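You operate a simulated robot arm through the tools that you are given. There is no shell and no other tool. Be economical: measure what you need, move in short steps, check, and stop when the job is done.

The job below is to be done with a simulated robot arm. You get a single attempt, and the scene is never put back.

JOB
Grip the wood in the vice and sand off the streak (fine sanding block).
Fine: fingers out of the jaws; the sanding blocks are damp already; put it back and open the vice.

The check looks at the end state, three seconds after you hand in, the way a careful person would. Anything else that was tipped, shoved, dropped, spilled or broken makes it a failure.

ROBOT AND FRAMES
A 7-joint arm with a two-finger parallel gripper, fixed in place. Base frame: the origin is at the foot of the arm, x ahead of it, y to its left, z up; the work surface is at about z = 760. Readings come in mm, rad, newtons and seconds.
With the tool pointing down near the work surface it reaches from about 200 to 680 mm from the base axis. Its first joint turns from -1.152 to 1.152 rad. Payload 2.4 kg.
Tool frame: the origin (TCP) lies between the finger pads and is the grasp point; the fingertips stand 30 mm ahead of it; z points along the fingers, y is the line along which they close. Largest opening 94 mm; finger width 28, thickness 10; the body of the gripper, 50 by 96 mm, starts 55 mm behind the TCP.
Orientation is that of the tool frame in the base frame, as a unit quaternion [w, x, y, z]. With the fingers straight down and closing along the base's y, the tool's x points along the base's -x, its y along +y and its z along -z.

CONTROLS
- The arm moves only by the tool nudge_tool. Its argument "moves" is a list that holds one entry, the list of rows, each a list of 7 numbers: the shift along the tool's x, y, z in mm, then the turn, a rotation vector about the tool's x, y, z in rad, then the closure, from 0 (fully open) to 1 (shut). In form: [[[tx, ty, tz, rx, ry, rz, hand], ...]]. A call has 1 to 20 rows; each row shifts and turns the commanded pose from where the row before left it, along the tool's axes as they then stand. A row lasts 0.2 s, in which the tool goes at most 50 mm and 0.15 rad; a call with a longer step from one row to the next is refused whole, and so is a gripper value outside its range. Where a pose cannot be reached the arm comes as near as it can. A force on the tool above 90 N (or 10 N above the force at the start of the call, whichever is more), or a blocked arm, ends the call early, and 0.2 s more pass. Each finger travels about 153 mm/s and halts on what it meets, pressing with about 33 N; the grip force reading is that of the motor and also rises with nothing between the fingers. The clock runs only during rows and for 0.2 s after the last one: add rows that do not move to give the fingers time. It gives the time, the measured TCP pose, the force on the tool (base axes), the opening and the grip force at its end, in the units of the frame above (readings bear some noise).
- Cameras (640 x 400 px; columns grow to the right, rows downward): "scene" is fixed at [30.4, 468.9, 1445.2]; the picture's right is [-0.80, -0.60, 0.00], its down [-0.34, 0.46, -0.82] and it looks along [0.49, -0.66, -0.57] (base axes); focal length 349 px, centre (320, 200). "wrist" rides on the gripper at [-37, 0, -58] in the tool frame; the picture's right is [0.00, -1.00, 0.00], its down [0.97, 0.00, -0.24] and it looks along [0.24, 0.00, 0.97] (tool axes); focal length 218 px, centre (320, 200).
- snapshot(camera): a new picture of that camera. No time passes.
- probe_pixels(camera, pixels): for up to 12 pixels [column, row] of the newest picture of that camera ("zoom" is the newest enlarged one), the place [x, y, z] in the base frame of the surface seen there, good to about 2 mm. No time passes.
- enlarge(camera, box): a new picture of the part [left, top, right, bottom] of that camera's present view, enlarged. No time passes.
- finish_job(): hands the job in; it is judged then, once.

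Keep the steps short. Do not move on a guess: measure, check each grasp and each placing, and mend mistakes. In all there are 80 turns and 34 pictures (those below and enlarged ones count). Leave the gripper open and the arm clear of the work at the hand-in unless told otherwise, and finish with a single line.

The tools are called by a JSON object that holds its "fn" and its "kwargs". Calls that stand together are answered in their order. nudge_tool: Moves the arm, as the interface text tells. Its arguments: {"type":"object","properties":{"moves":{"type":"array","items":{"type":"array","items":{"type":"array","items":{"type":"number"}}}}},"required":["moves"]} The other tools are called the same way: snapshot (camera) takes a picture; probe_pixels (camera, pixels) gives the place of the surface under pixels of a picture; enlarge (camera, box) takes an enlarged picture of a part of a camera's view; finish_job () hands the job in.

At the start:

```text
t: 0.0
ee_pos: [458.9, -56.2, 1038.5]
tool_rot: [0.0, 0.0, 1.0, 0.0]
wrist_force: [0.4, 0.0, 0.3]
width: 94.1
grasp_force: 0.0
```

scene: 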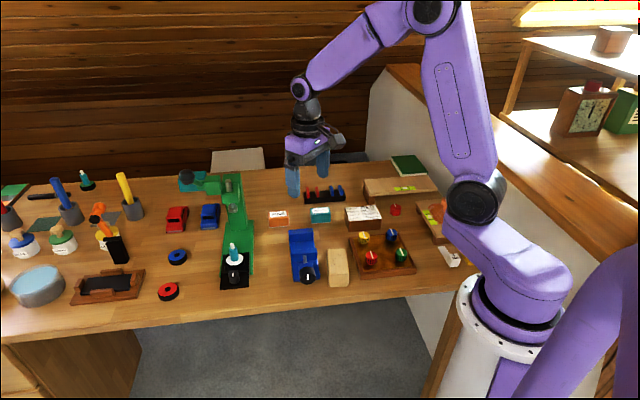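
wrist: 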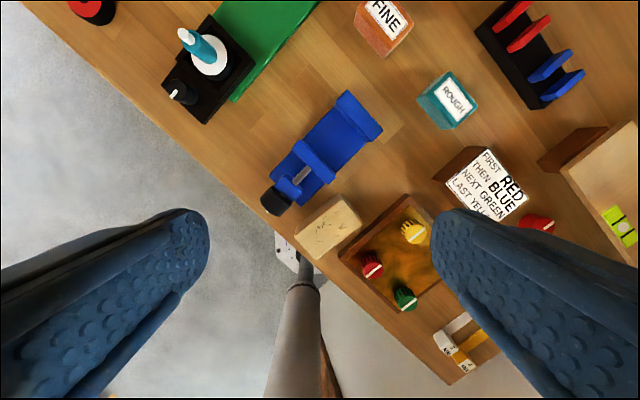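

I see a blue vice, a pale wood block beside it, and the FINE (orange) and ROUGH (teal) blocks. I'll enlarge that area in both views.

{"fn": "enlarge", "kwargs": {"camera": "scene", "box": [250, 190, 410, 290]}}

{"fn": "enlarge", "kwargs": {"camera": "wrist", "box": [240, 0, 480, 260]}}

```text
4.00 times, centred on (330, 240) of scene
```

zoom: 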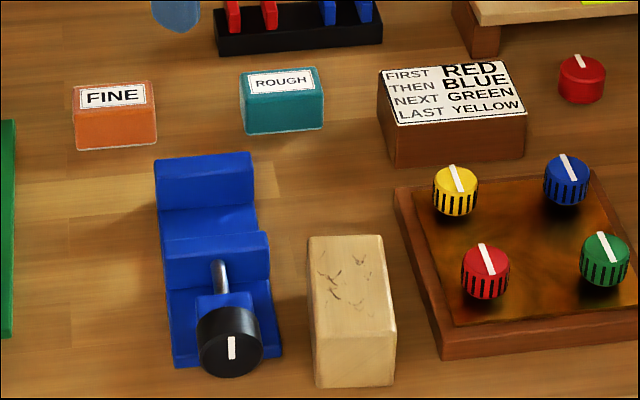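

```text
1.54 times, centred on (360, 130) of wrist
```

zoom: 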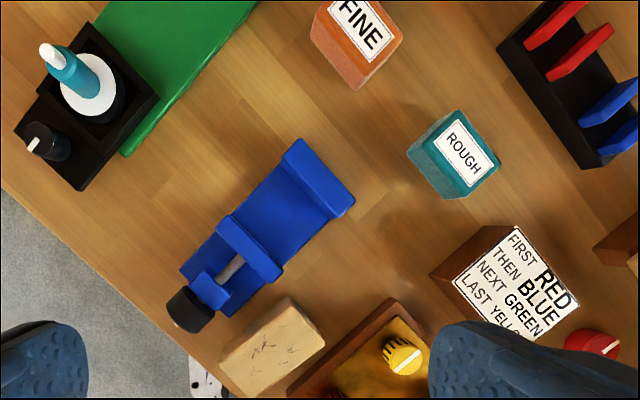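

Now I'll measure vice, wood and FINE block using the wrist zoom and the scene pictures.

{"fn": "probe_pixels", "kwargs": {"camera": "zoom", "pixels": [[299, 141], [352, 198], [333, 214], [285, 155], [232, 218], [280, 268], [270, 283], [219, 229], [230, 270], [189, 308], [203, 285], [260, 215]]}}

{"fn": "probe_pixels", "kwargs": {"camera": "scene", "pixels": [[327.5, 249.5], [345, 249.3], [348.3, 273], [328.7, 273.5], [329.3, 286], [347.5, 286], [337, 260], [269, 212.5], [288.5, 211], [269.5, 226.5], [288.5, 225.5], [279, 221]]}}

{"fn": "probe_pixels", "kwargs": {"camera": "wrist", "pixels": [[361, 2], [354, 22], [386, 50], [410, 28], [303, 225], [347, 196], [360, 222], [317, 257], [360, 10], [270, 203], [283, 188], [330, 228]]}}

```text
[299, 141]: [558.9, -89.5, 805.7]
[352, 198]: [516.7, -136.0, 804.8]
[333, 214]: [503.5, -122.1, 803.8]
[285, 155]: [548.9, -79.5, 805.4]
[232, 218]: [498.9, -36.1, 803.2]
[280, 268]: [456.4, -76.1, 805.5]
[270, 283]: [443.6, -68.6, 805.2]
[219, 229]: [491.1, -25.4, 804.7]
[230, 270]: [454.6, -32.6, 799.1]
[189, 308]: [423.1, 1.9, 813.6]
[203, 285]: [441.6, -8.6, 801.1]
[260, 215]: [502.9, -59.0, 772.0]
```

```text
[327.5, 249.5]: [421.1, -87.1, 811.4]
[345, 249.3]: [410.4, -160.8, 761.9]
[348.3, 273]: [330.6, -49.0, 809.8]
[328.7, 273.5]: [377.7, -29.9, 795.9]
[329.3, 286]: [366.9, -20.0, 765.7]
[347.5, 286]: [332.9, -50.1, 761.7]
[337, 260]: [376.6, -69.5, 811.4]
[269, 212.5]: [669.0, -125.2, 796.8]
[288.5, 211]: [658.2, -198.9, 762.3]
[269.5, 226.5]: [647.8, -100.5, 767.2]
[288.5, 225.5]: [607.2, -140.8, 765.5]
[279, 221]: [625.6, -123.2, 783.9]
```

```text
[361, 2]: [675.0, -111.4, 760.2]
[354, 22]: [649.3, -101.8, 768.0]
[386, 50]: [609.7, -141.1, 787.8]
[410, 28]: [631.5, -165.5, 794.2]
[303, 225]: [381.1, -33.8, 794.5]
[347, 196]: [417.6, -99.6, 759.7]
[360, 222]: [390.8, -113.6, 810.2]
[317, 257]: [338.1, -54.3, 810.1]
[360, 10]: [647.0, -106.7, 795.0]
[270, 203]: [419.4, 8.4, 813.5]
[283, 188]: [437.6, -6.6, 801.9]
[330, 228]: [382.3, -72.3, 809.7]
```

Wood is about 80×40×50, its long axis roughly along the vice axis. The gap of the jaws is about 66. I'll look closer at the marks and the knob.

{"fn": "enlarge", "kwargs": {"camera": "scene", "box": [282, 225, 362, 290]}}

{"fn": "enlarge", "kwargs": {"camera": "wrist", "box": [250, 150, 370, 270]}}

```text
6.15 times, centred on (322, 258) of scene
```

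zoom: 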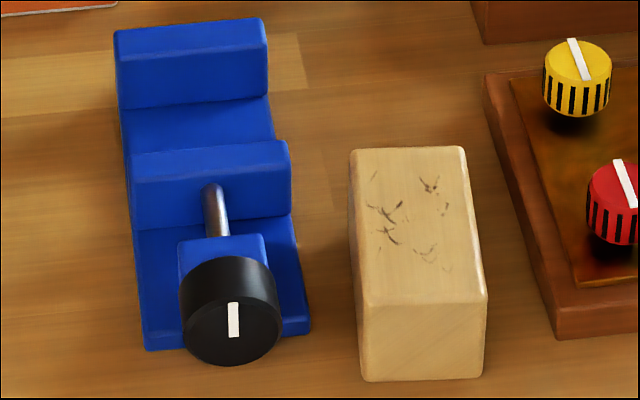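

```text
3.33 times, centred on (310, 210) of wrist
```

zoom: 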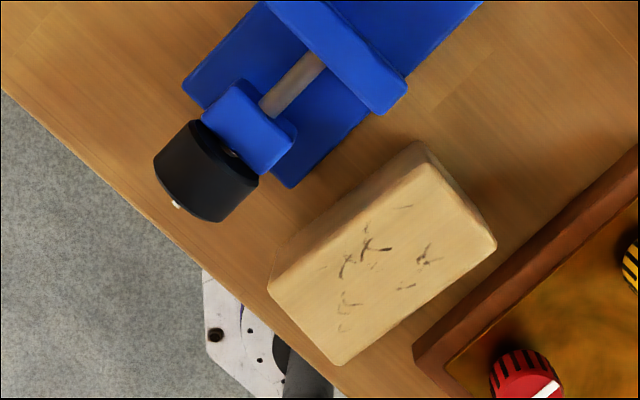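

The marks are on top. Next I'll probe the wood corners, marks, knob and table edge in this zoom.

{"fn": "probe_pixels", "kwargs": {"camera": "zoom", "pixels": [[275, 288], [420, 150], [490, 240], [340, 355], [370, 250], [425, 255], [345, 305], [195, 125], [250, 180], [160, 160], [210, 212], [245, 130]]}}

{"fn": "probe_pixels", "kwargs": {"camera": "scene", "pixels": [[311, 264.5], [311, 284], [304.8, 274], [316, 274], [310.8, 275], [308, 250], [308.5, 258], [309.5, 260], [301, 282], [320, 280], [330, 290], [305, 262]]}}

```text
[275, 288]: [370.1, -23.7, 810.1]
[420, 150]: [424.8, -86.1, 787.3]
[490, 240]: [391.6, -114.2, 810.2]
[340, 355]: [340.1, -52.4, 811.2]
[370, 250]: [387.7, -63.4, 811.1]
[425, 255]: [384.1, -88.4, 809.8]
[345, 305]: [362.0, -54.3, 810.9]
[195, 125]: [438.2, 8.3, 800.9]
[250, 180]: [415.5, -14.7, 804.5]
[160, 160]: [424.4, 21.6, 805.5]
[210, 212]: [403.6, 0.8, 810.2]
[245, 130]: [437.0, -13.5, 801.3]
```

```text
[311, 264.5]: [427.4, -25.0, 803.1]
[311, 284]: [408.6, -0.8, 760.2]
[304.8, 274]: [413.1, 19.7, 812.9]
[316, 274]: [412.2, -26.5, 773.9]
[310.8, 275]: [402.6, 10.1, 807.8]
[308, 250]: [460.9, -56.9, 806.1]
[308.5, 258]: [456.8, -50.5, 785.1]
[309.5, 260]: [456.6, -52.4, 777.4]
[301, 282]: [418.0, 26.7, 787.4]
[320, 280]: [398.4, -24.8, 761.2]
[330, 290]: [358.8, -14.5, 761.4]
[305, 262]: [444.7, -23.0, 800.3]
```

Wood centre is about (381, -69), its long axis at 130°, and the vice axis at 135°. I'll move over the wood with the fingers aligned to close on its ends and stop at z≈900 to check.

{"fn": "nudge_tool", "kwargs": {"moves": [[[39, -6.5, 0, 0, 0, 0, 0], [38.9, -6.6, 0, 0, 0, 0, 0], [0, 0, 0, 0, 0, -0.14, 0], [0, 0, 0, 0, 0, -0.14, 0], [0, 0, 0, 0, 0, -0.14, 0], [0, 0, 0, 0, 0, -0.14, 0], [0, 0, 0, 0, 0, -0.138, 0], [0, 0, 46, 0, 0, 0, 0], [0, 0, 46, 0, 0, 0, 0], [0, 0, 46, 0, 0, 0, 0], [0, 0, 0, 0, 0, 0, 0]]]}}

{"fn": "snapshot", "kwargs": {"camera": "wrist"}}

```text
t: 2.4
ee_pos: [380.4, -70.0, 899.6]
tool_rot: [0.0, -0.342, 0.94, 0.0]
wrist_force: [-0.1, -0.1, 0.1]
width: 94.0
grasp_force: 0.0
```

```text
27 pictures are left
```

wrist: 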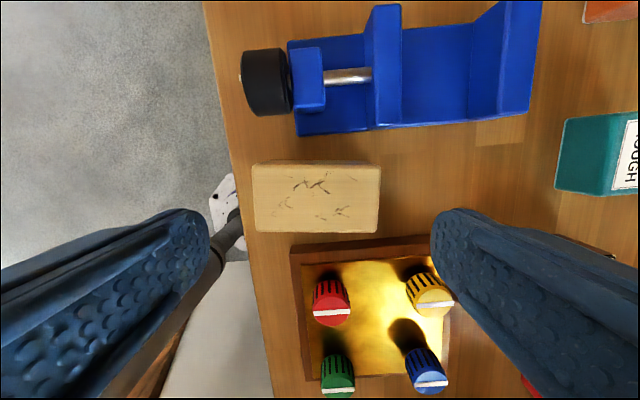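

Orientation looks right; I'll refine wood and vice positions from this closer view.

{"fn": "probe_pixels", "kwargs": {"camera": "wrist", "pixels": [[256, 167], [376, 169], [374, 229], [259, 228], [300, 247], [404, 10], [400, 120], [470, 25], [469, 118], [440, 70], [244, 80], [230, 200]]}}

{"fn": "probe_pixels", "kwargs": {"camera": "wrist", "pixels": [[372, 10], [374, 120], [345, 76], [298, 130], [265, 52], [268, 112], [242, 60], [246, 110], [285, 55], [290, 110], [310, 50], [315, 105]]}}

```text
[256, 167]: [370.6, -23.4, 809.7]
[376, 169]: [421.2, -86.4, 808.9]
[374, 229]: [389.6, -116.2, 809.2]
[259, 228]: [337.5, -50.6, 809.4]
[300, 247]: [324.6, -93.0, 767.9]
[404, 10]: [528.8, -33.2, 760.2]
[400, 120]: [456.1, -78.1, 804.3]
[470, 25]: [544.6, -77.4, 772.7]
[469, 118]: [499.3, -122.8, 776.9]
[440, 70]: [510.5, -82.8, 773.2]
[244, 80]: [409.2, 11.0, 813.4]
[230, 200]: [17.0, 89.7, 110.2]
```

```text
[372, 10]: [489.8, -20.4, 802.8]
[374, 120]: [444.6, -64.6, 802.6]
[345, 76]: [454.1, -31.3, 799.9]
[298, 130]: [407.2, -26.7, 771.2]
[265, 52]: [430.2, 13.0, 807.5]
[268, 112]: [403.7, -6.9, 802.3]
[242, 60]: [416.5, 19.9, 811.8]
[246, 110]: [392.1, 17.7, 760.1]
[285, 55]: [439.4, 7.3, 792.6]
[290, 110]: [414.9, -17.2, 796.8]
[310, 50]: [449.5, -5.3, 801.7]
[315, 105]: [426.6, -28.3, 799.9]
```

Centre (380,-69), and a 1° trim. I'll go down to TCP z≈796 and check force, still open.

{"fn": "nudge_tool", "kwargs": {"moves": [[[0, 1, 35, 0, 0, 0.015, 0], [0, 0, 35, 0, 0, 0, 0], [0, 0, 20, 0, 0, 0, 0], [0, 0, 13.6, 0, 0, 0, 0], [0, 0, 0, 0, 0, 0, 0]]]}}

{"fn": "snapshot", "kwargs": {"camera": "wrist"}}

```text
t: 3.2
ee_pos: [379.4, -68.9, 814.3]
tool_rot: [0.0, -0.335, 0.942, 0.0]
wrist_force: [-4.0, 1.3, 37.4]
width: 94.0
grasp_force: 0.2
stopped in row 4: the force on the tool passed its limit (the readings are from after the stop); the commanded pose is now the measured one
```

```text
26 pictures are left
```

wrist: 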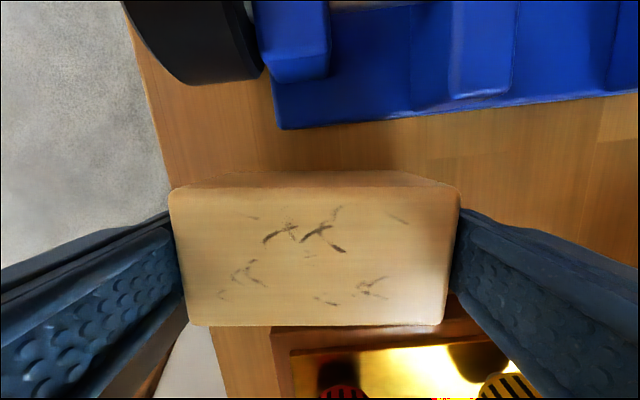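

It stopped at z=814 with 37 N upward, which I didn't expect. I'll look from the side before doing anything.

{"fn": "enlarge", "kwargs": {"camera": "scene", "box": [270, 190, 430, 300]}}

{"fn": "nudge_tool", "kwargs": {"moves": [[[0, 0, -4, 0, 0, 0, 0], [0, 0, 0, 0, 0, 0, 0]]]}}

```text
3.64 times, centred on (350, 245) of scene
```

zoom: 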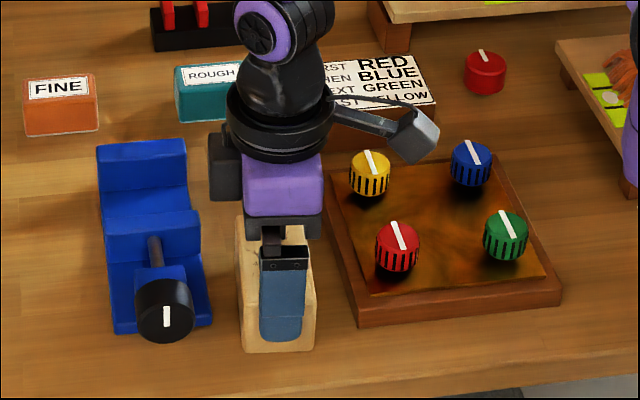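

```text
t: 3.9
ee_pos: [380.7, -70.0, 816.2]
tool_rot: [0.002, -0.336, 0.942, 0.0]
wrist_force: [-0.2, 0.1, -0.1]
width: 94.1
grasp_force: 0.0
```

Backed off and the force cleared. I suspect the far finger met the tray corner, so I'll probe the tray's rim.

{"fn": "probe_pixels", "kwargs": {"camera": "zoom", "pixels": [[332, 172], [345, 230], [357, 295], [360, 306], [358, 320], [450, 300], [420, 200], [370, 170], [397, 240], [325, 215], [340, 270], [500, 160]]}}

{"fn": "probe_pixels", "kwargs": {"camera": "wrist", "pixels": [[275, 340], [350, 332], [440, 318], [480, 330], [300, 352], [440, 350], [455, 300], [470, 300], [500, 330], [345, 395], [460, 190], [500, 385]]}}

```text
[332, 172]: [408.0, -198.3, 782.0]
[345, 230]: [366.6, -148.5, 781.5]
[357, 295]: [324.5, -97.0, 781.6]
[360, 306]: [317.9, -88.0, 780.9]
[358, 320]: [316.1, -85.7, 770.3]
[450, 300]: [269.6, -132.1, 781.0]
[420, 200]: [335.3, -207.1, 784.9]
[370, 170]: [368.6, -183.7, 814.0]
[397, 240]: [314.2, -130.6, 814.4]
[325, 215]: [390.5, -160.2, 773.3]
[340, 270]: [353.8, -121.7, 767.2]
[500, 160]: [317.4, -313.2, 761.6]
```

```text
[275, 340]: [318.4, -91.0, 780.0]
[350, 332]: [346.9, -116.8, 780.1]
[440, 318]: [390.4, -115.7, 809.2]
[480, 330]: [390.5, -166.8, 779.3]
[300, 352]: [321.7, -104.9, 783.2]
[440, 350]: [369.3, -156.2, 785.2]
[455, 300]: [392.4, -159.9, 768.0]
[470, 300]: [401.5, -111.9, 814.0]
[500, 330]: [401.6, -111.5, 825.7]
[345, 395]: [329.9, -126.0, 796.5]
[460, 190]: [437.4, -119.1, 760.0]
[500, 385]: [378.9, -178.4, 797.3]
```

The tray rim is 38 mm from the wood, so it's not that. I'll probe the parts of the gripper, including the grey box seen at zoom (415,140) and the finger.

{"fn": "probe_pixels", "kwargs": {"camera": "zoom", "pixels": [[415, 130], [405, 155], [370, 120], [285, 325], [285, 340], [285, 290], [285, 255], [285, 230], [285, 190], [225, 170], [280, 348], [242, 260]]}}

{"fn": "enlarge", "kwargs": {"camera": "scene", "box": [320, 225, 370, 295]}}

```text
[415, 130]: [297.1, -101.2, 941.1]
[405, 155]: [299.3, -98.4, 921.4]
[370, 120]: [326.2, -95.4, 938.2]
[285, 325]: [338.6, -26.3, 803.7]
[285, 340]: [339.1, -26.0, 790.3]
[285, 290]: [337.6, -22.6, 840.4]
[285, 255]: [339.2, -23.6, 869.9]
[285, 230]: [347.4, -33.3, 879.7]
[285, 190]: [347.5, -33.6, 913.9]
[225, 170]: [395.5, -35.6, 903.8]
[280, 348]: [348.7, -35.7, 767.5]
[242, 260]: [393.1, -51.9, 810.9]
```

```text
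5.71 times, centred on (345, 260) of scene
```

zoom: 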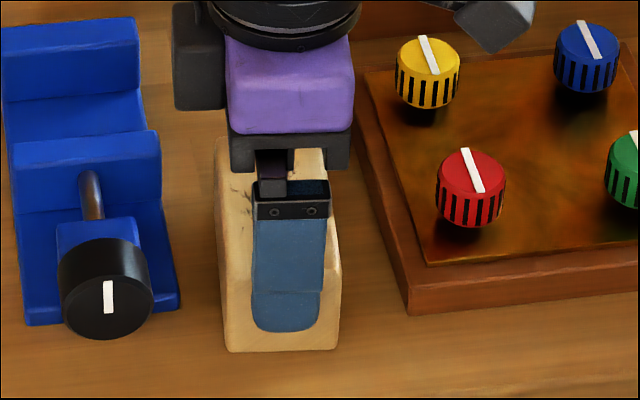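

Nothing visible interferes. I'll feel down slowly in 3 mm steps to see where the force begins.

{"fn": "nudge_tool", "kwargs": {"moves": [[[0, 0, 2, 0, 0, 0, 0], [0, 0, 2, 0, 0, 0, 0], [0, 0, 0, 0, 0, 0, 0]]]}}

{"fn": "enlarge", "kwargs": {"camera": "wrist", "box": [100, 150, 540, 400]}}

```text
t: 4.7
ee_pos: [380.5, -69.3, 812.9]
tool_rot: [0.0, -0.335, 0.942, 0.0]
wrist_force: [-0.9, 2.3, 6.5]
width: 94.1
grasp_force: 0.0
```

```text
1.45 times, centred on (320, 275) of wrist
```

zoom: 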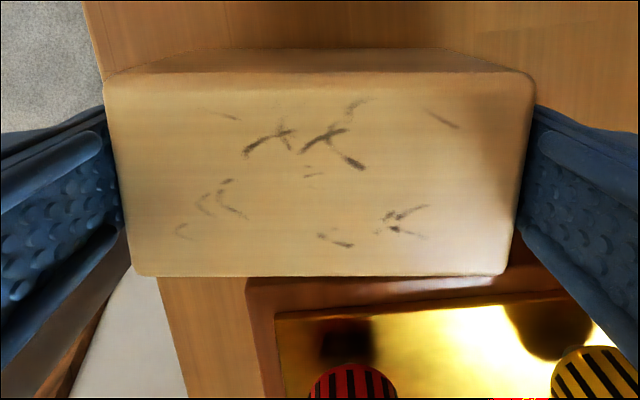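

There is light contact at z≈813, and the fingertips already overlap the wood by 27 mm. I'll raise 2 mm to be free and grip here.

{"fn": "nudge_tool", "kwargs": {"moves": [[[0, 0.5, -2, 0, 0, 0, 0], [0, 0, 0, 0, 0, 0, 0.1], [0, 0, 0, 0, 0, 0, 0.2], [0, 0, 0, 0, 0, 0, 0.4], [0, 0, 0, 0, 0, 0, 0.4]]]}}

{"fn": "snapshot", "kwargs": {"camera": "wrist"}}

```text
t: 5.8
ee_pos: [380.3, -70.3, 814.6]
tool_rot: [0.0, -0.336, 0.942, 0.0]
wrist_force: [-0.1, 0.2, 0.4]
width: 89.9
grasp_force: 32.8
```

```text
22 pictures are left
```

wrist: 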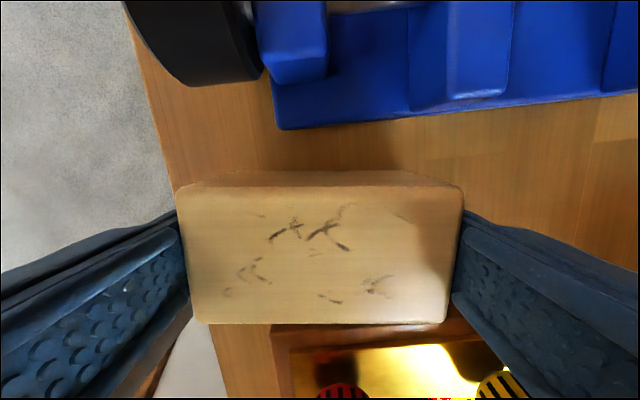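

The grip holds at 89.9 mm, so the wood is longer than its rounded top edges suggest, which explains the rubbing. I'll lift straight up and check.

{"fn": "nudge_tool", "kwargs": {"moves": [[[0, 0, -10, 0, 0, 0, 0.4], [0, 0, -20, 0, 0, 0, 0.4], [0, 0, -30, 0, 0, 0, 0.4], [0, 0, -30, 0, 0, 0, 0.4], [0, 0, -20, 0, 0, 0, 0.4], [0, 0, 0, 0, 0, 0, 0.4]]]}}

{"fn": "enlarge", "kwargs": {"camera": "scene", "box": [270, 170, 410, 290]}}

{"fn": "snapshot", "kwargs": {"camera": "wrist"}}

```text
t: 7.2
ee_pos: [378.6, -69.5, 924.2]
tool_rot: [0.0, -0.335, 0.942, 0.0]
wrist_force: [-0.1, 0.0, -1.0]
width: 89.6
grasp_force: 33.4
```

```text
3.33 times, centred on (340, 230) of scene
```

zoom: 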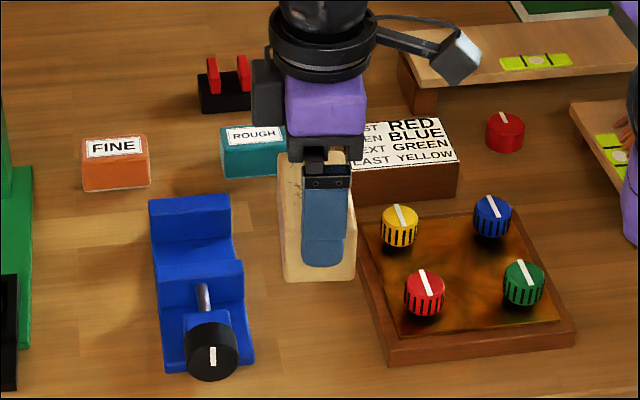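

```text
20 pictures are left
```

wrist: 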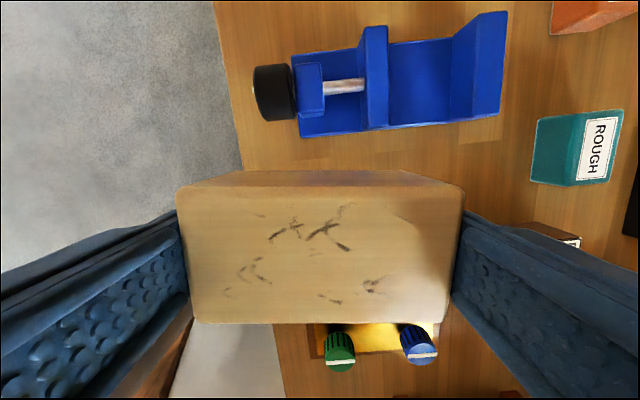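

Lifted cleanly and level. I'll measure the vice opening precisely from this view.

{"fn": "probe_pixels", "kwargs": {"camera": "wrist", "pixels": [[392, 50], [392, 85], [392, 115], [448, 50], [449, 80], [449, 110], [384, 35], [385, 115], [484, 20], [474, 105], [420, 44], [425, 122]]}}

```text
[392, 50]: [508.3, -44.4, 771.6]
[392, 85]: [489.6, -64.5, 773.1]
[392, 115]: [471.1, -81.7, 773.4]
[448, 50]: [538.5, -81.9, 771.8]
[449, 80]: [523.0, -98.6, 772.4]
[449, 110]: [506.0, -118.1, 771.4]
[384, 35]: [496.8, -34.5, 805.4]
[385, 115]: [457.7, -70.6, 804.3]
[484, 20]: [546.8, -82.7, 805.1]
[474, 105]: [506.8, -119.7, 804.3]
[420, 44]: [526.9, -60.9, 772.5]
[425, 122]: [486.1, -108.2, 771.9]
```

Plan: rotate so the wood's long side lies along the jaws, then carry it over the gap to (505.7, -82.7), staying high.

{"fn": "nudge_tool", "kwargs": {"moves": [[[0, 0, 0, 0, 0, 0.1473, 0.4], [0, 0, 0, 0, 0, 0.1473, 0.4], [0, 0, 0, 0, 0, 0.1473, 0.4], [0, 0, 0, 0, 0, 0.1473, 0.4], [0, 0, 0, 0, 0, 0.1473, 0.4], [0, 0, 0, 0, 0, 0.1473, 0.4], [0, 0, 0, 0, 0, 0.1473, 0.4], [0, 0, 0, 0, 0, 0.1473, 0.4], [0, 0, 0, 0, 0, 0.1473, 0.4], [0, 0, 0, 0, 0, 0.1473, 0.4], [-24.7, 20.3, 0, 0, 0, 0, 0.4], [-24.7, 20.3, 0, 0, 0, 0, 0.4], [-24.7, 20.3, 0, 0, 0, 0, 0.4], [-24.6, 20.2, 0, 0, 0, 0, 0.4], [0, 0, 0, 0, 0, 0, 0.4]]]}}

{"fn": "snapshot", "kwargs": {"camera": "wrist"}}

```text
t: 10.4
ee_pos: [508.1, -82.3, 924.0]
tool_rot: [-0.001, 0.385, 0.923, 0.001]
wrist_force: [0.1, 0.4, -1.1]
width: 89.5
grasp_force: 32.8
```

```text
19 pictures are left
```

wrist: 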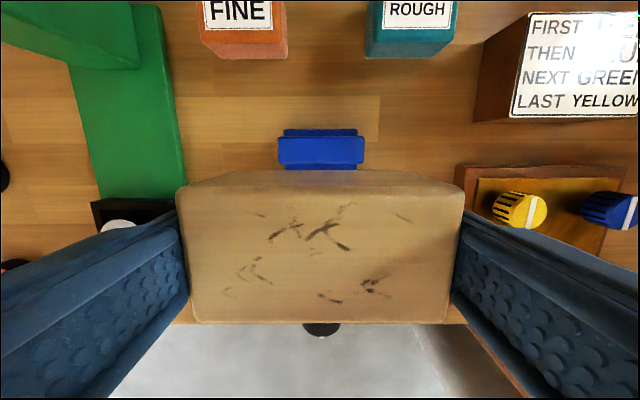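

Vice and wood line up laterally (jaw centre column 321, knob 321). I'll lower to just above the jaws and check from the scene camera.

{"fn": "nudge_tool", "kwargs": {"moves": [[[1.3, 0, 25, 0, 0, 0, 0.4], [0, 0, 25, 0, 0, 0, 0.4], [0, 0, 0, 0, 0, 0, 0.4]]]}}

{"fn": "enlarge", "kwargs": {"camera": "scene", "box": [260, 190, 360, 290]}}

```text
t: 11.2
ee_pos: [507.8, -81.6, 874.8]
tool_rot: [0.002, 0.384, 0.923, 0.0]
wrist_force: [0.5, -0.8, -1.2]
width: 89.2
grasp_force: 32.8
```

```text
4.00 times, centred on (310, 240) of scene
```

zoom: 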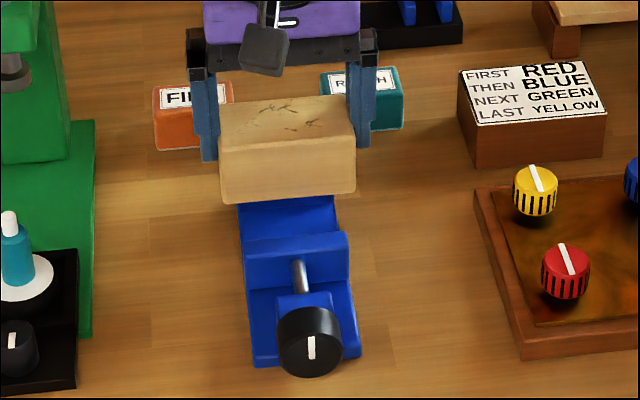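

I'll probe the wood's front face and side edges to place it against the jaw coordinates.

{"fn": "probe_pixels", "kwargs": {"camera": "zoom", "pixels": [[225, 190], [287, 198], [350, 187], [287, 170], [228, 150], [350, 140], [287, 148], [225, 110], [350, 100], [287, 105], [340, 240], [255, 248]]}}

```text
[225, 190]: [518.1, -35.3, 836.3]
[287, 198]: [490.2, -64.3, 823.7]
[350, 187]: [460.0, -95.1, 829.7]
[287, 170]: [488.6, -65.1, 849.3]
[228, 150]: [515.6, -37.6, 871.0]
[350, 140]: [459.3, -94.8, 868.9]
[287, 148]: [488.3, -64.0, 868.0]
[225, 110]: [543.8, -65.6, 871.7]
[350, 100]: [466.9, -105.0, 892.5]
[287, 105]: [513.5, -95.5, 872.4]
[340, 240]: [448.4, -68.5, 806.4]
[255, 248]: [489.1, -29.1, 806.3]
```

Front face at u≈392 against the moving jaw at 377; the back at about 438 against the fixed jaw at 443. It fits. Lowering gently.

{"fn": "nudge_tool", "kwargs": {"moves": [[[0, 0, 15, 0, 0, 0, 0.4], [0, 0, 15, 0, 0, 0, 0.4], [0, 0, 10, 0, 0, 0, 0.4], [0, 0, 4, 0, 0, 0, 0.4], [0, 0, 2, 0, 0, 0, 0.4], [0, 0, 1, 0, 0, 0, 0.4], [0, 0, 0, 0, 0, 0, 0.4]]]}}

```text
t: 11.8
ee_pos: [510.0, -81.8, 859.4]
tool_rot: [0.002, 0.384, 0.923, 0.0]
wrist_force: [-4.4, 0.7, 19.6]
width: 89.3
grasp_force: 32.9
stopped in row 2: the force on the tool passed its limit (the readings are from after the stop); the commanded pose is now the measured one
```

Stopped with the bottom at about the jaw top height (805), so an edge is sitting on a jaw. I'll raise and measure the fixed-jaw side.

{"fn": "nudge_tool", "kwargs": {"moves": [[[0, 0, -12, 0, 0, 0, 0.4], [0, 0, 0, 0, 0, 0, 0.4]]]}}

{"fn": "snapshot", "kwargs": {"camera": "wrist"}}

{"fn": "enlarge", "kwargs": {"camera": "scene", "box": [280, 190, 360, 260]}}

```text
t: 12.4
ee_pos: [506.9, -81.2, 869.4]
tool_rot: [0.001, 0.384, 0.923, 0.0]
wrist_force: [0.4, -0.7, -1.3]
width: 89.1
grasp_force: 32.9
```

```text
17 pictures are left
```

wrist: 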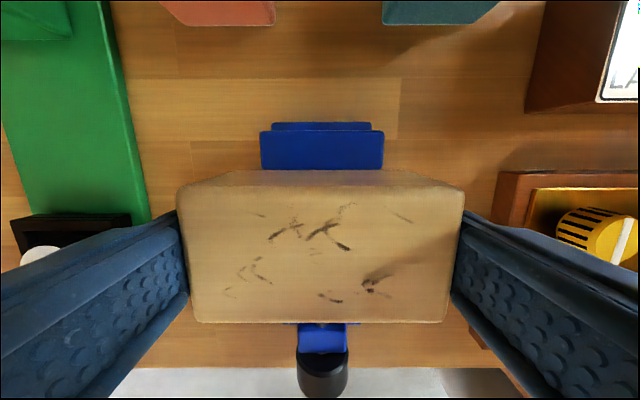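

```text
5.71 times, centred on (320, 225) of scene
```

zoom: 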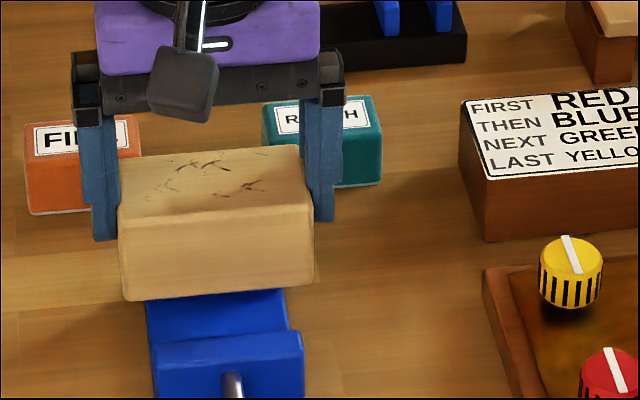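

The wood is about 50 wide, so its back edge overlaps the jaw face. Shifting 5 mm toward the moving jaw centres it in the 66 mm gap; then lower.

{"fn": "nudge_tool", "kwargs": {"moves": [[[5, 0, 0, 0, 0, 0, 0.4], [0, 0, 8, 0, 0, 0, 0.4], [0, 0, 8, 0, 0, 0, 0.4], [0, 0, 8, 0, 0, 0, 0.4], [0, 0, 8, 0, 0, 0, 0.4], [0, 0, 5, 0, 0, 0, 0.4], [0, 0, 2, 0, 0, 0, 0.4], [0, 0, 1, 0, 0, 0, 0.4], [0, 0, 0, 0, 0, 0, 0.4]]]}}

```text
t: 14.4
ee_pos: [504.2, -77.9, 830.8]
tool_rot: [0.002, 0.384, 0.923, 0.0]
wrist_force: [0.5, 0.8, -0.7]
width: 89.3
grasp_force: 32.9
```

It's inside the jaws. Lowering the last few mm until light contact.

{"fn": "nudge_tool", "kwargs": {"moves": [[[0, 0, 1.5, 0, 0, 0, 0.4], [0, 0, 1, 0, 0, 0, 0.4], [0, 0, 1, 0, 0, 0, 0.4], [0, 0, 0, 0, 0, 0, 0.4]]]}}

```text
t: 15.4
ee_pos: [505.1, -78.0, 826.5]
tool_rot: [0.002, 0.385, 0.923, 0.0]
wrist_force: [0.2, 0.6, -1.3]
width: 89.5
grasp_force: 32.8
```

{"fn": "nudge_tool", "kwargs": {"moves": [[[0, 0, 1, 0, 0, 0, 0.4], [0, 0, 1, 0, 0, 0, 0.4], [0, 0, 0, 0, 0, 0, 0.4]]]}}

```text
t: 16.2
ee_pos: [504.5, -79.7, 825.7]
tool_rot: [0.002, 0.385, 0.923, 0.0]
wrist_force: [-8.2, 2.3, 41.9]
width: 89.4
grasp_force: 32.8
```

It's seated (42 N up). I'll ease up 1 mm, open, and raise.

{"fn": "nudge_tool", "kwargs": {"moves": [[[0, 0, -1, 0, 0, 0, 0.4], [0, 0, 0, 0, 0, 0, 0], [0, 0, 0, 0, 0, 0, 0], [0, 0, -15, 0, 0, 0, 0], [0, 0, -40, 0, 0, 0, 0], [0, 0, -40, 0, 0, 0, 0], [0, 0, -40, 0, 0, 0, 0], [0, 0, 0, 0, 0, 0, 0]]]}}

{"fn": "snapshot", "kwargs": {"camera": "wrist"}}

{"fn": "enlarge", "kwargs": {"camera": "scene", "box": [270, 205, 350, 290]}}

```text
t: 18.0
ee_pos: [506.3, -76.6, 960.4]
tool_rot: [0.001, 0.384, 0.923, 0.001]
wrist_force: [-0.8, 0.7, 0.1]
width: 94.0
grasp_force: 0.0
```

```text
15 pictures are left
```

wrist: 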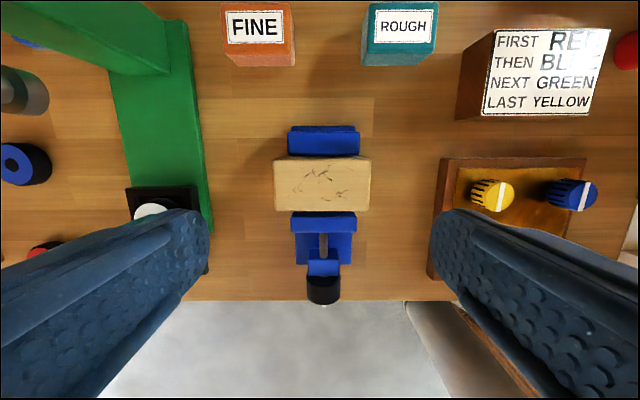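

```text
4.71 times, centred on (310, 248) of scene
```

zoom: 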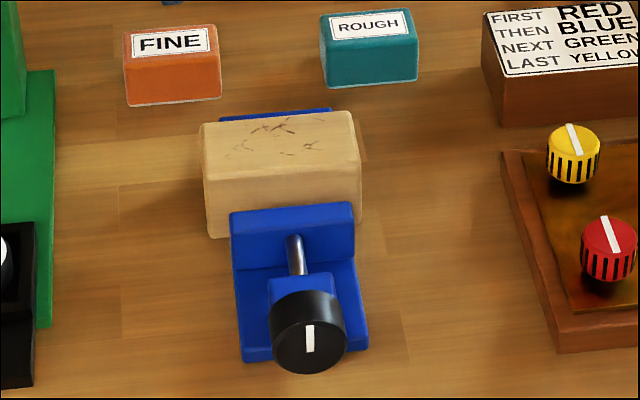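

The wood is seated between the jaws. I'll probe knob, table edge, wood top and FINE block here.

{"fn": "probe_pixels", "kwargs": {"camera": "wrist", "pixels": [[323, 279], [310, 285], [337, 285], [323, 301], [250, 298], [400, 298], [279, 162], [365, 162], [367, 206], [279, 207], [323, 240], [323, 268]]}}

{"fn": "probe_pixels", "kwargs": {"camera": "zoom", "pixels": [[307, 340], [307, 325], [307, 355], [275, 335], [342, 325], [309, 293], [308, 370], [320, 305], [250, 355], [360, 340], [128, 60], [216, 53]]}}

{"fn": "probe_pixels", "kwargs": {"camera": "wrist", "pixels": [[226, 14], [289, 10], [232, 42], [291, 40], [236, 62], [292, 62], [255, 28], [375, 60], [196, 262], [206, 230], [470, 195], [440, 275]]}}

```text
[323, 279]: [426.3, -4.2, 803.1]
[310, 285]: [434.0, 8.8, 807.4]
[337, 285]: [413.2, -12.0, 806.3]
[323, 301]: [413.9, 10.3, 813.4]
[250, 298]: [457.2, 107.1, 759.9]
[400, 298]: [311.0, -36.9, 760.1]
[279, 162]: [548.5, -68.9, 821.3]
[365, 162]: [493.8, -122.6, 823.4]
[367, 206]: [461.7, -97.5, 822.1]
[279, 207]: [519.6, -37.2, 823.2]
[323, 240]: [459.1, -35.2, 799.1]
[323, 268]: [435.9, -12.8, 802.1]
```

```text
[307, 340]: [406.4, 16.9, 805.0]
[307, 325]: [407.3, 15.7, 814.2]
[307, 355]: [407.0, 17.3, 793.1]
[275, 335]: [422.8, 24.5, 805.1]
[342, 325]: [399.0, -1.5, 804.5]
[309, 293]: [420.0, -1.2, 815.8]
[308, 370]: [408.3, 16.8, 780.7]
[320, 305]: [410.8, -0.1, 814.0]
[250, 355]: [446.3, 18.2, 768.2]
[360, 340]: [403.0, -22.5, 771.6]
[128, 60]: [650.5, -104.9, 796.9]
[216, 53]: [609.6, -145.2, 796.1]
```

```text
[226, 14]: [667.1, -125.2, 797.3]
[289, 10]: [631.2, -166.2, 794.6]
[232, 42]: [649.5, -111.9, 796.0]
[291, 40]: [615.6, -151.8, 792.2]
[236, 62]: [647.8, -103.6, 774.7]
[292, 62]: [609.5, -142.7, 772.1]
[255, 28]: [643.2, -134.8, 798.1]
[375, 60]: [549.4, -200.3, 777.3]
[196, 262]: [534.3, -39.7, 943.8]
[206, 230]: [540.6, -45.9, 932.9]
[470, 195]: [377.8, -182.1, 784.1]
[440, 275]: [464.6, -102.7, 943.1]
```

Knob axis: face centre at (407,16.7,797.5), radius 17, pointing at 135°. The table edge lies 30 mm in front of it, leaving room for the gripper body. I'll back the tool out along the vice axis at height, then tilt it horizontal toward the knob.

{"fn": "nudge_tool", "kwargs": {"moves": [[[46, -1, 0, 0, 0, 0, 0], [46, -1, 0, 0, 0, 0, 0], [46, -1, 0, 0, 0, 0, 0], [48, -1.2, 0, 0, 0, 0, 0], [0, 0, 0, 0, -0.1427, 0, 0], [0, 0, 0, 0, -0.1427, 0, 0], [0, 0, 0, 0, -0.1428, 0, 0], [0, 0, 0, 0, -0.1428, 0, 0], [0, 0, 0, 0, -0.1428, 0, 0], [0, 0, 0, 0, -0.1428, 0, 0], [0, 0, 0, 0, -0.1428, 0, 0], [0, 0, 0, 0, -0.1428, 0, 0], [0, 0, 0, 0, -0.1428, 0, 0.2], [0, 0, 0, 0, -0.1428, 0, 0.4], [0, 0, 0, 0, -0.1428, 0, 0.53], [0, 0, 0, 0, 0, 0, 0.53], [0, 0, 0, 0, 0, 0, 0.53]]]}}

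{"fn": "snapshot", "kwargs": {"camera": "scene"}}

```text
t: 21.6
ee_pos: [405.6, 70.0, 1101.1]
tool_rot: [0.653, 0.272, 0.652, -0.273]
wrist_force: [1.0, -0.2, 1.0]
width: 44.1
grasp_force: 0.0
out of reach, approached as far as the arm can: row 10, 11, 12, 13, 14, 15
```

```text
13 pictures are left
```

scene: 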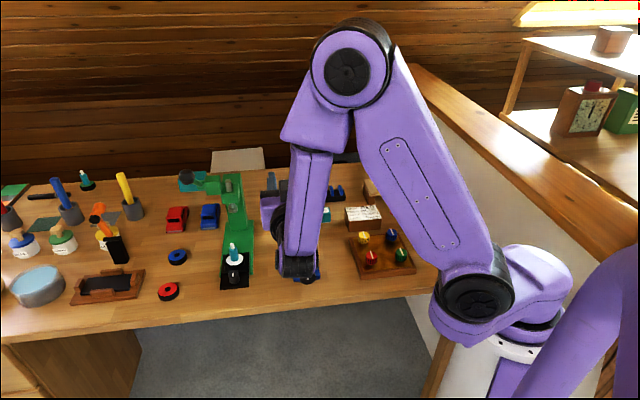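

A horizontal tool isn't reachable there: the arm ended high, at z 1101. I'll return the tool to vertical and instead hold the knob from above, turning it by tilting about the knob axis.

{"fn": "nudge_tool", "kwargs": {"moves": [[[0, 0, 0, 0, 0.1428, 0, 0.55], [0, 0, 0, 0, 0.1428, 0, 0.55], [0, 0, 0, 0, 0.1428, 0, 0.55], [0, 0, 0, 0, 0.1428, 0, 0.55], [0, 0, 0, 0, 0.1428, 0, 0.55], [0, 0, 0, 0, 0.1428, 0, 0.55], [0, 0, 0, 0, 0.1428, 0, 0.55], [0, 0, 0, 0, 0.1428, 0, 0.55], [0, 0, 0, 0, 0.1428, 0, 0.55], [0, 0, 0, 0, 0.1427, 0, 0.55], [0, 0, 0, 0, 0.1427, 0, 0.55], [0, 0, 0, 0, 0, 0, 0.55]]]}}

```text
t: 24.2
ee_pos: [405.8, 70.4, 1101.9]
tool_rot: [0.001, 0.384, 0.923, 0.0]
wrist_force: [0.8, -0.3, 0.0]
width: 42.2
grasp_force: 0.1
```

The tool is vertical again at (406,70,1102). I'll move above the knob (411.5, 11.2), stopping with tips at about 835, and check.

{"fn": "nudge_tool", "kwargs": {"moves": [[[-23, -18.8, 0, 0, 0, 0, 0.55], [-23, -18.9, 0, 0, 0, 0, 0.55], [0, 0, 48, 0, 0, 0, 0.55], [0, 0, 48, 0, 0, 0, 0.55], [0, 0, 48, 0, 0, 0, 0.55], [0, 0, 48, 0, 0, 0, 0.55], [0, 0, 44, 0, 0, 0, 0.55], [0, 0, 0, 0, 0, 0, 0.55], [0, 0, 0, 0, 0, 0, 0.55]]]}}

{"fn": "snapshot", "kwargs": {"camera": "wrist"}}

```text
t: 26.2
ee_pos: [412.5, 10.2, 864.9]
tool_rot: [0.002, 0.385, 0.923, 0.0]
wrist_force: [0.1, -0.3, 0.1]
width: 42.2
grasp_force: 0.1
```

```text
12 pictures are left
```

wrist: 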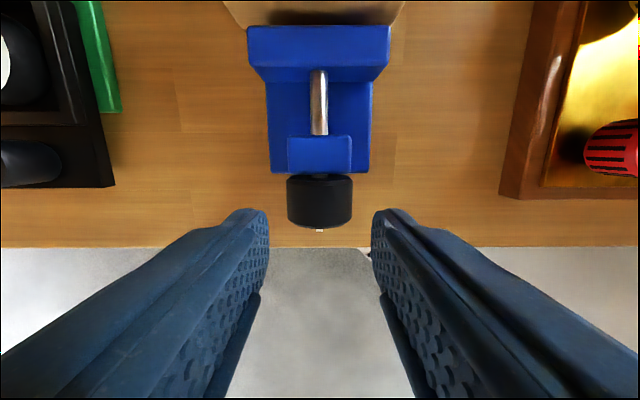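

Fingers straddle the knob evenly (knob column 320). I'll lower to TCP 807 and close on the knob.

{"fn": "nudge_tool", "kwargs": {"moves": [[[0, 0, 25, 0, 0, 0, 0.55], [0, 0, 20, 0, 0, 0, 0.55], [0, 0, 12.5, 0, 0, 0, 0.55], [0, 0, 0, 0, 0, 0, 0.55], [0, 0, 0, 0, 0, 0, 0.9], [0, 0, 0, 0, 0, 0, 0.9]]]}}

```text
t: 27.6
ee_pos: [412.4, 11.6, 807.8]
tool_rot: [0.003, 0.383, 0.924, 0.001]
wrist_force: [5.8, 7.1, -10.9]
width: 39.5
grasp_force: 45.3
```

Knob gripped at 39.5 mm. Test: turn clockwise 0.6 rad about the knob axis and see the jaw's motion.

{"fn": "nudge_tool", "kwargs": {"moves": [[[0, -1.9, 0.14, -0.149, 0, 0, 0.9], [0, -1.9, 0.14, -0.149, 0, 0, 0.9], [0, -1.9, 0.14, -0.149, 0, 0, 0.9], [0, -1.9, 0.14, -0.149, 0, 0, 0.9], [0, 0, 0, 0, 0, 0, 0.9]]]}}

{"fn": "enlarge", "kwargs": {"camera": "scene", "box": [270, 205, 350, 290]}}

```text
t: 28.8
ee_pos: [413.6, 11.5, 806.9]
tool_rot: [0.002, 0.384, 0.923, 0.001]
wrist_force: [13.0, 14.3, -17.6]
width: 39.7
grasp_force: 44.9
out of reach, approached as far as the arm can: row 1, 2, 3, 4
```

```text
4.71 times, centred on (310, 248) of scene
```

zoom: 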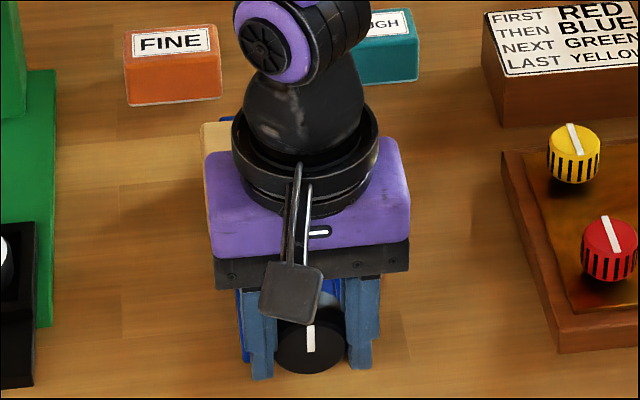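

Tilting that way is out of reach (nothing moved), so only leaning toward +y may work. I'll open, raise a bit, and test how far the tool tilts the other way around the knob.

{"fn": "nudge_tool", "kwargs": {"moves": [[[0, 0, 0, 0, 0, 0, 0.52], [0, 0, 0, 0, 0, 0, 0.52], [0, 0.5, -6, 0, 0, 0, 0.52], [0, 2.5, 0.18, 0.14, 0, 0, 0.52], [0, 2.5, 0.18, 0.14, 0, 0, 0.52], [0, 2.5, 0.18, 0.14, 0, 0, 0.52], [0, 2.5, 0.18, 0.14, 0, 0, 0.52], [0, 2.5, 0.18, 0.14, 0, 0, 0.52], [0, 2.5, 0.18, 0.14, 0, 0, 0.52], [0, 0, 0, 0, 0, 0, 0.52]]]}}

```text
t: 31.0
ee_pos: [421.3, 20.3, 807.9]
tool_rot: [-0.155, 0.352, 0.843, -0.377]
wrist_force: [0.3, 0.4, -0.2]
width: 45.2
grasp_force: 0.0
```

Reached 0.84 rad of lean without contact. Now I'll grip and turn clockwise back to upright.

{"fn": "nudge_tool", "kwargs": {"moves": [[[0, 0, 0, 0, 0, 0, 0.9], [0, 0, 0, 0, 0, 0, 0.9], [0, -2.5, 0.18, -0.14, 0, 0, 0.9], [0, -2.5, 0.18, -0.14, 0, 0, 0.9], [0, -2.5, 0.18, -0.14, 0, 0, 0.9], [0, -2.5, 0.18, -0.14, 0, 0, 0.9], [0, -2.5, 0.18, -0.14, 0, 0, 0.9], [0, -2.5, 0.18, -0.14, 0, 0, 0.9], [0, 0, 0, 0, 0, 0, 0.9]]]}}

{"fn": "enlarge", "kwargs": {"camera": "wrist", "box": [200, 0, 440, 240]}}

```text
t: 33.0
ee_pos: [412.6, 12.3, 814.5]
tool_rot: [0.002, 0.383, 0.924, 0.0]
wrist_force: [4.8, 14.9, -12.5]
width: 38.6
grasp_force: 44.9
```

```text
1.67 times, centred on (320, 120) of wrist
```

zoom: 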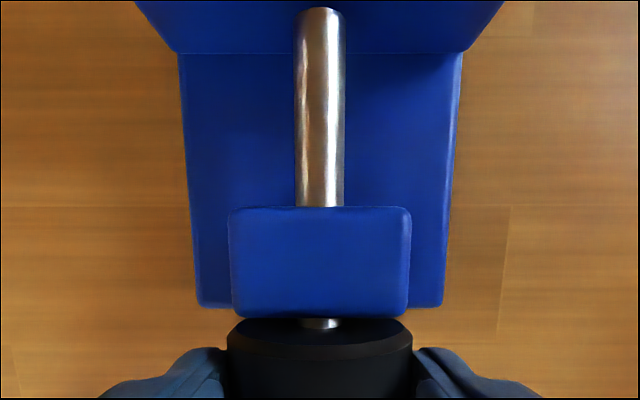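

Turned with the grip held. I'll probe the jaw's rear face and rod to see how far it moved.

{"fn": "probe_pixels", "kwargs": {"camera": "zoom", "pixels": [[220, 40], [420, 40], [220, 20], [420, 20], [320, 5], [320, 212], [250, 215], [250, 57]]}}

{"fn": "enlarge", "kwargs": {"camera": "scene", "box": [270, 205, 350, 290]}}

```text
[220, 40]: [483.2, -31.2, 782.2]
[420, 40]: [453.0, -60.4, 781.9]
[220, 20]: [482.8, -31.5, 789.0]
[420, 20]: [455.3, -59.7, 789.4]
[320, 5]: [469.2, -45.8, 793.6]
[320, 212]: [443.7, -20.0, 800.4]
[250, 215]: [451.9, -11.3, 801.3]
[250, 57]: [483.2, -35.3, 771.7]
```

```text
4.71 times, centred on (310, 248) of scene
```

zoom: 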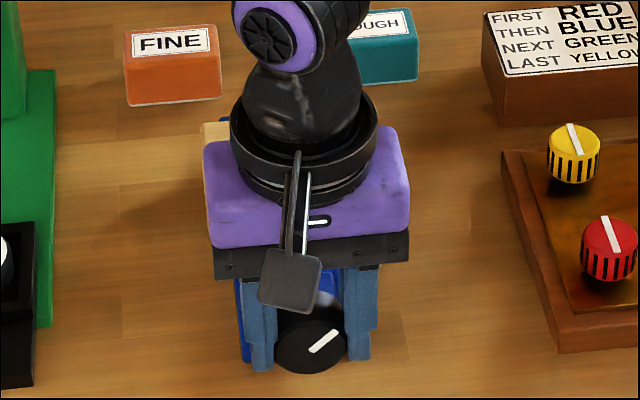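

The pointer turned 0.84 rad clockwise and the jaw advanced about 4 mm, so 3–4 more strokes. Next stroke.

{"fn": "nudge_tool", "kwargs": {"moves": [[[0, 0, 0, 0, 0, 0, 0.52], [0, 0, 0, 0, 0, 0, 0.52], [0, 2.5, 0.18, 0.14, 0, 0, 0.52], [0, 2.5, 0.18, 0.14, 0, 0, 0.52], [0, 2.5, 0.18, 0.14, 0, 0, 0.52], [0, 2.5, 0.18, 0.14, 0, 0, 0.52], [0, 2.5, 0.18, 0.14, 0, 0, 0.52], [0, 2.5, 0.18, 0.14, 0, 0, 0.52], [0, 0, 0, 0, 0, 0, 0.52], [0, 0, 0, 0, 0, 0, 0.9], [0, 0, 0, 0, 0, 0, 0.9], [0, -2.5, 0.18, -0.14, 0, 0, 0.9], [0, -2.5, 0.18, -0.14, 0, 0, 0.9], [0, -2.5, 0.18, -0.14, 0, 0, 0.9], [0, -2.5, 0.18, -0.14, 0, 0, 0.9], [0, -2.5, 0.18, -0.14, 0, 0, 0.9], [0, -2.5, 0.18, -0.14, 0, 0, 0.9], [0, 0, 0, 0, 0, 0, 0.9]]]}}

```text
t: 36.8
ee_pos: [412.8, 11.1, 812.8]
tool_rot: [0.005, 0.383, 0.924, 0.001]
wrist_force: [8.2, 16.5, 9.2]
width: 39.6
grasp_force: 44.8
```

Grip held. Another stroke (with 1 mm lift to stay clear of the table).

{"fn": "nudge_tool", "kwargs": {"moves": [[[0, 0, 0, 0, 0, 0, 0.52], [0, 0, -1, 0, 0, 0, 0.52], [0, 2.5, 0.18, 0.14, 0, 0, 0.52], [0, 2.5, 0.18, 0.14, 0, 0, 0.52], [0, 2.5, 0.18, 0.14, 0, 0, 0.52], [0, 2.5, 0.18, 0.14, 0, 0, 0.52], [0, 2.5, 0.18, 0.14, 0, 0, 0.52], [0, 2.5, 0.18, 0.14, 0, 0, 0.52], [0, 0, 0, 0, 0, 0, 0.52], [0, 0, 0, 0, 0, 0, 0.9], [0, 0, 0, 0, 0, 0, 0.9], [0, -2.5, 0.18, -0.14, 0, 0, 0.9], [0, -2.5, 0.18, -0.14, 0, 0, 0.9], [0, -2.5, 0.18, -0.14, 0, 0, 0.9], [0, -2.5, 0.18, -0.14, 0, 0, 0.9], [0, -2.5, 0.18, -0.14, 0, 0, 0.9], [0, -2.5, 0.18, -0.14, 0, 0, 0.9], [0, 0, 0, 0, 0, 0, 0.9]]]}}

{"fn": "enlarge", "kwargs": {"camera": "wrist", "box": [200, 0, 440, 240]}}

```text
t: 40.6
ee_pos: [413.2, 12.4, 816.4]
tool_rot: [0.005, 0.382, 0.924, 0.001]
wrist_force: [13.0, 24.7, -14.3]
width: 39.2
grasp_force: 45.0
```

```text
1.67 times, centred on (320, 120) of wrist
```

zoom: 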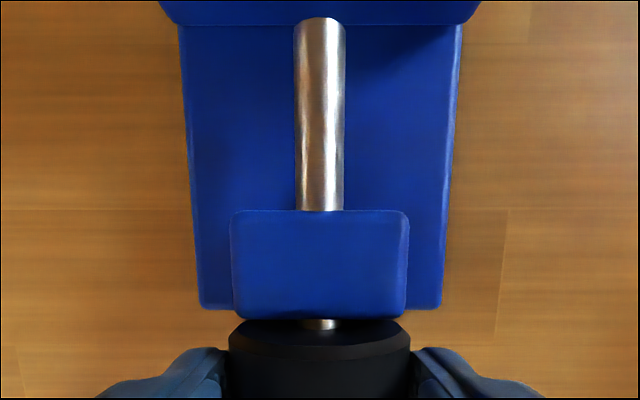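

{"fn": "probe_pixels", "kwargs": {"camera": "zoom", "pixels": [[220, 12], [420, 12], [250, 15], [390, 15], [320, 215]]}}

```text
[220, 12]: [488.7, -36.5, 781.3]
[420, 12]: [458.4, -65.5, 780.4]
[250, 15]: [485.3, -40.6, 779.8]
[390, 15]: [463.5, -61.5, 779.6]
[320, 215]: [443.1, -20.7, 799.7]
```

The jaw has advanced about 8 mm more over these two (rear face u 363→371). The gap is now about 54; wood about 50. Next stroke.

{"fn": "nudge_tool", "kwargs": {"moves": [[[0, 0, 0, 0, 0, 0, 0.52], [0, 0.5, -0.5, 0, 0, 0, 0.52], [0, 2.5, 0.18, 0.14, 0, 0, 0.52], [0, 2.5, 0.18, 0.14, 0, 0, 0.52], [0, 2.5, 0.18, 0.14, 0, 0, 0.52], [0, 2.5, 0.18, 0.14, 0, 0, 0.52], [0, 2.5, 0.18, 0.14, 0, 0, 0.52], [0, 2.5, 0.18, 0.14, 0, 0, 0.52], [0, 0, 0, 0, 0, 0, 0.52], [0, 0, 0, 0, 0, 0, 0.9], [0, 0, 0, 0, 0, 0, 0.9], [0, -2.5, 0.18, -0.14, 0, 0, 0.9], [0, -2.5, 0.18, -0.14, 0, 0, 0.9], [0, -2.5, 0.18, -0.14, 0, 0, 0.9], [0, -2.5, 0.18, -0.14, 0, 0, 0.9], [0, -2.5, 0.18, -0.14, 0, 0, 0.9], [0, -2.5, 0.18, -0.14, 0, 0, 0.9], [0, 0, 0, 0, 0, 0, 0.9]]]}}

{"fn": "enlarge", "kwargs": {"camera": "scene", "box": [270, 205, 350, 290]}}

```text
t: 44.4
ee_pos: [413.5, 11.4, 814.7]
tool_rot: [0.004, 0.383, 0.924, 0.001]
wrist_force: [8.6, 24.4, 17.4]
width: 39.0
grasp_force: 45.2
```

```text
4.71 times, centred on (310, 248) of scene
```

zoom: 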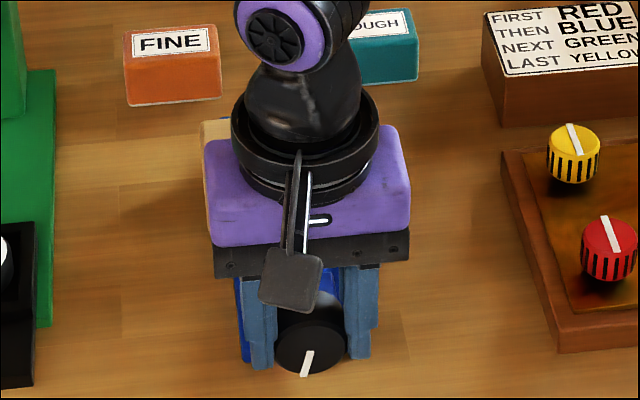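

The pointer is at about 190°, with no slip so far. One more stroke to tighten.

{"fn": "nudge_tool", "kwargs": {"moves": [[[0, 0, 0, 0, 0, 0, 0.52], [0, 0.5, -0.5, 0, 0, 0, 0.52], [0, 2.5, 0.18, 0.14, 0, 0, 0.52], [0, 2.5, 0.18, 0.14, 0, 0, 0.52], [0, 2.5, 0.18, 0.14, 0, 0, 0.52], [0, 2.5, 0.18, 0.14, 0, 0, 0.52], [0, 2.5, 0.18, 0.14, 0, 0, 0.52], [0, 2.5, 0.18, 0.14, 0, 0, 0.52], [0, 0, 0, 0, 0, 0, 0.52], [0, 0, 0, 0, 0, 0, 0.9], [0, 0, 0, 0, 0, 0, 0.9], [0, -2.5, 0.18, -0.14, 0, 0, 0.9], [0, -2.5, 0.18, -0.14, 0, 0, 0.9], [0, -2.5, 0.18, -0.14, 0, 0, 0.9], [0, -2.5, 0.18, -0.14, 0, 0, 0.9], [0, -2.5, 0.18, -0.14, 0, 0, 0.9], [0, -2.5, 0.18, -0.14, 0, 0, 0.9], [0, 0, 0, 0, 0, 0, 0.9]]]}}

```text
t: 48.2
ee_pos: [412.7, 11.5, 813.3]
tool_rot: [0.006, 0.384, 0.923, 0.0]
wrist_force: [14.4, 9.9, -7.5]
width: 39.7
grasp_force: 45.5
```

Now I'll release, rise, and move above the vice to check the clamping.

{"fn": "nudge_tool", "kwargs": {"moves": [[[0, 0, 0, 0, 0, 0, 0.5], [0, 0, 0, 0, 0, 0, 0.5], [0, 0, -30, 0, 0, 0, 0.5], [0, 0, -40, 0, 0, 0, 0], [0, 0, -40, 0, 0, 0, 0], [0, 0, -30, 0, 0, 0, 0], [-45, 0, 0, 0, 0, 0, 0], [-45, 0, 0, 0, 0, 0, 0], [-30, 0, 0, 0, 0, 0, 0], [0, 0, 0, 0, 0, 0, 0]]]}}

{"fn": "snapshot", "kwargs": {"camera": "wrist"}}

```text
t: 50.4
ee_pos: [494.7, -75.4, 954.9]
tool_rot: [0.002, 0.384, 0.923, 0.0]
wrist_force: [0.9, 0.3, 0.1]
width: 93.9
grasp_force: 0.0
```

```text
6 pictures are left
```

wrist: 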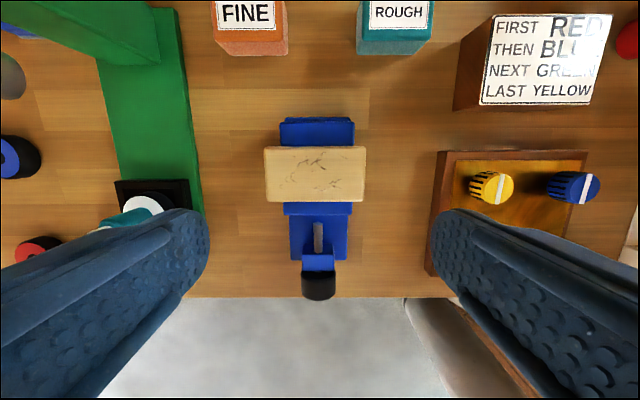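

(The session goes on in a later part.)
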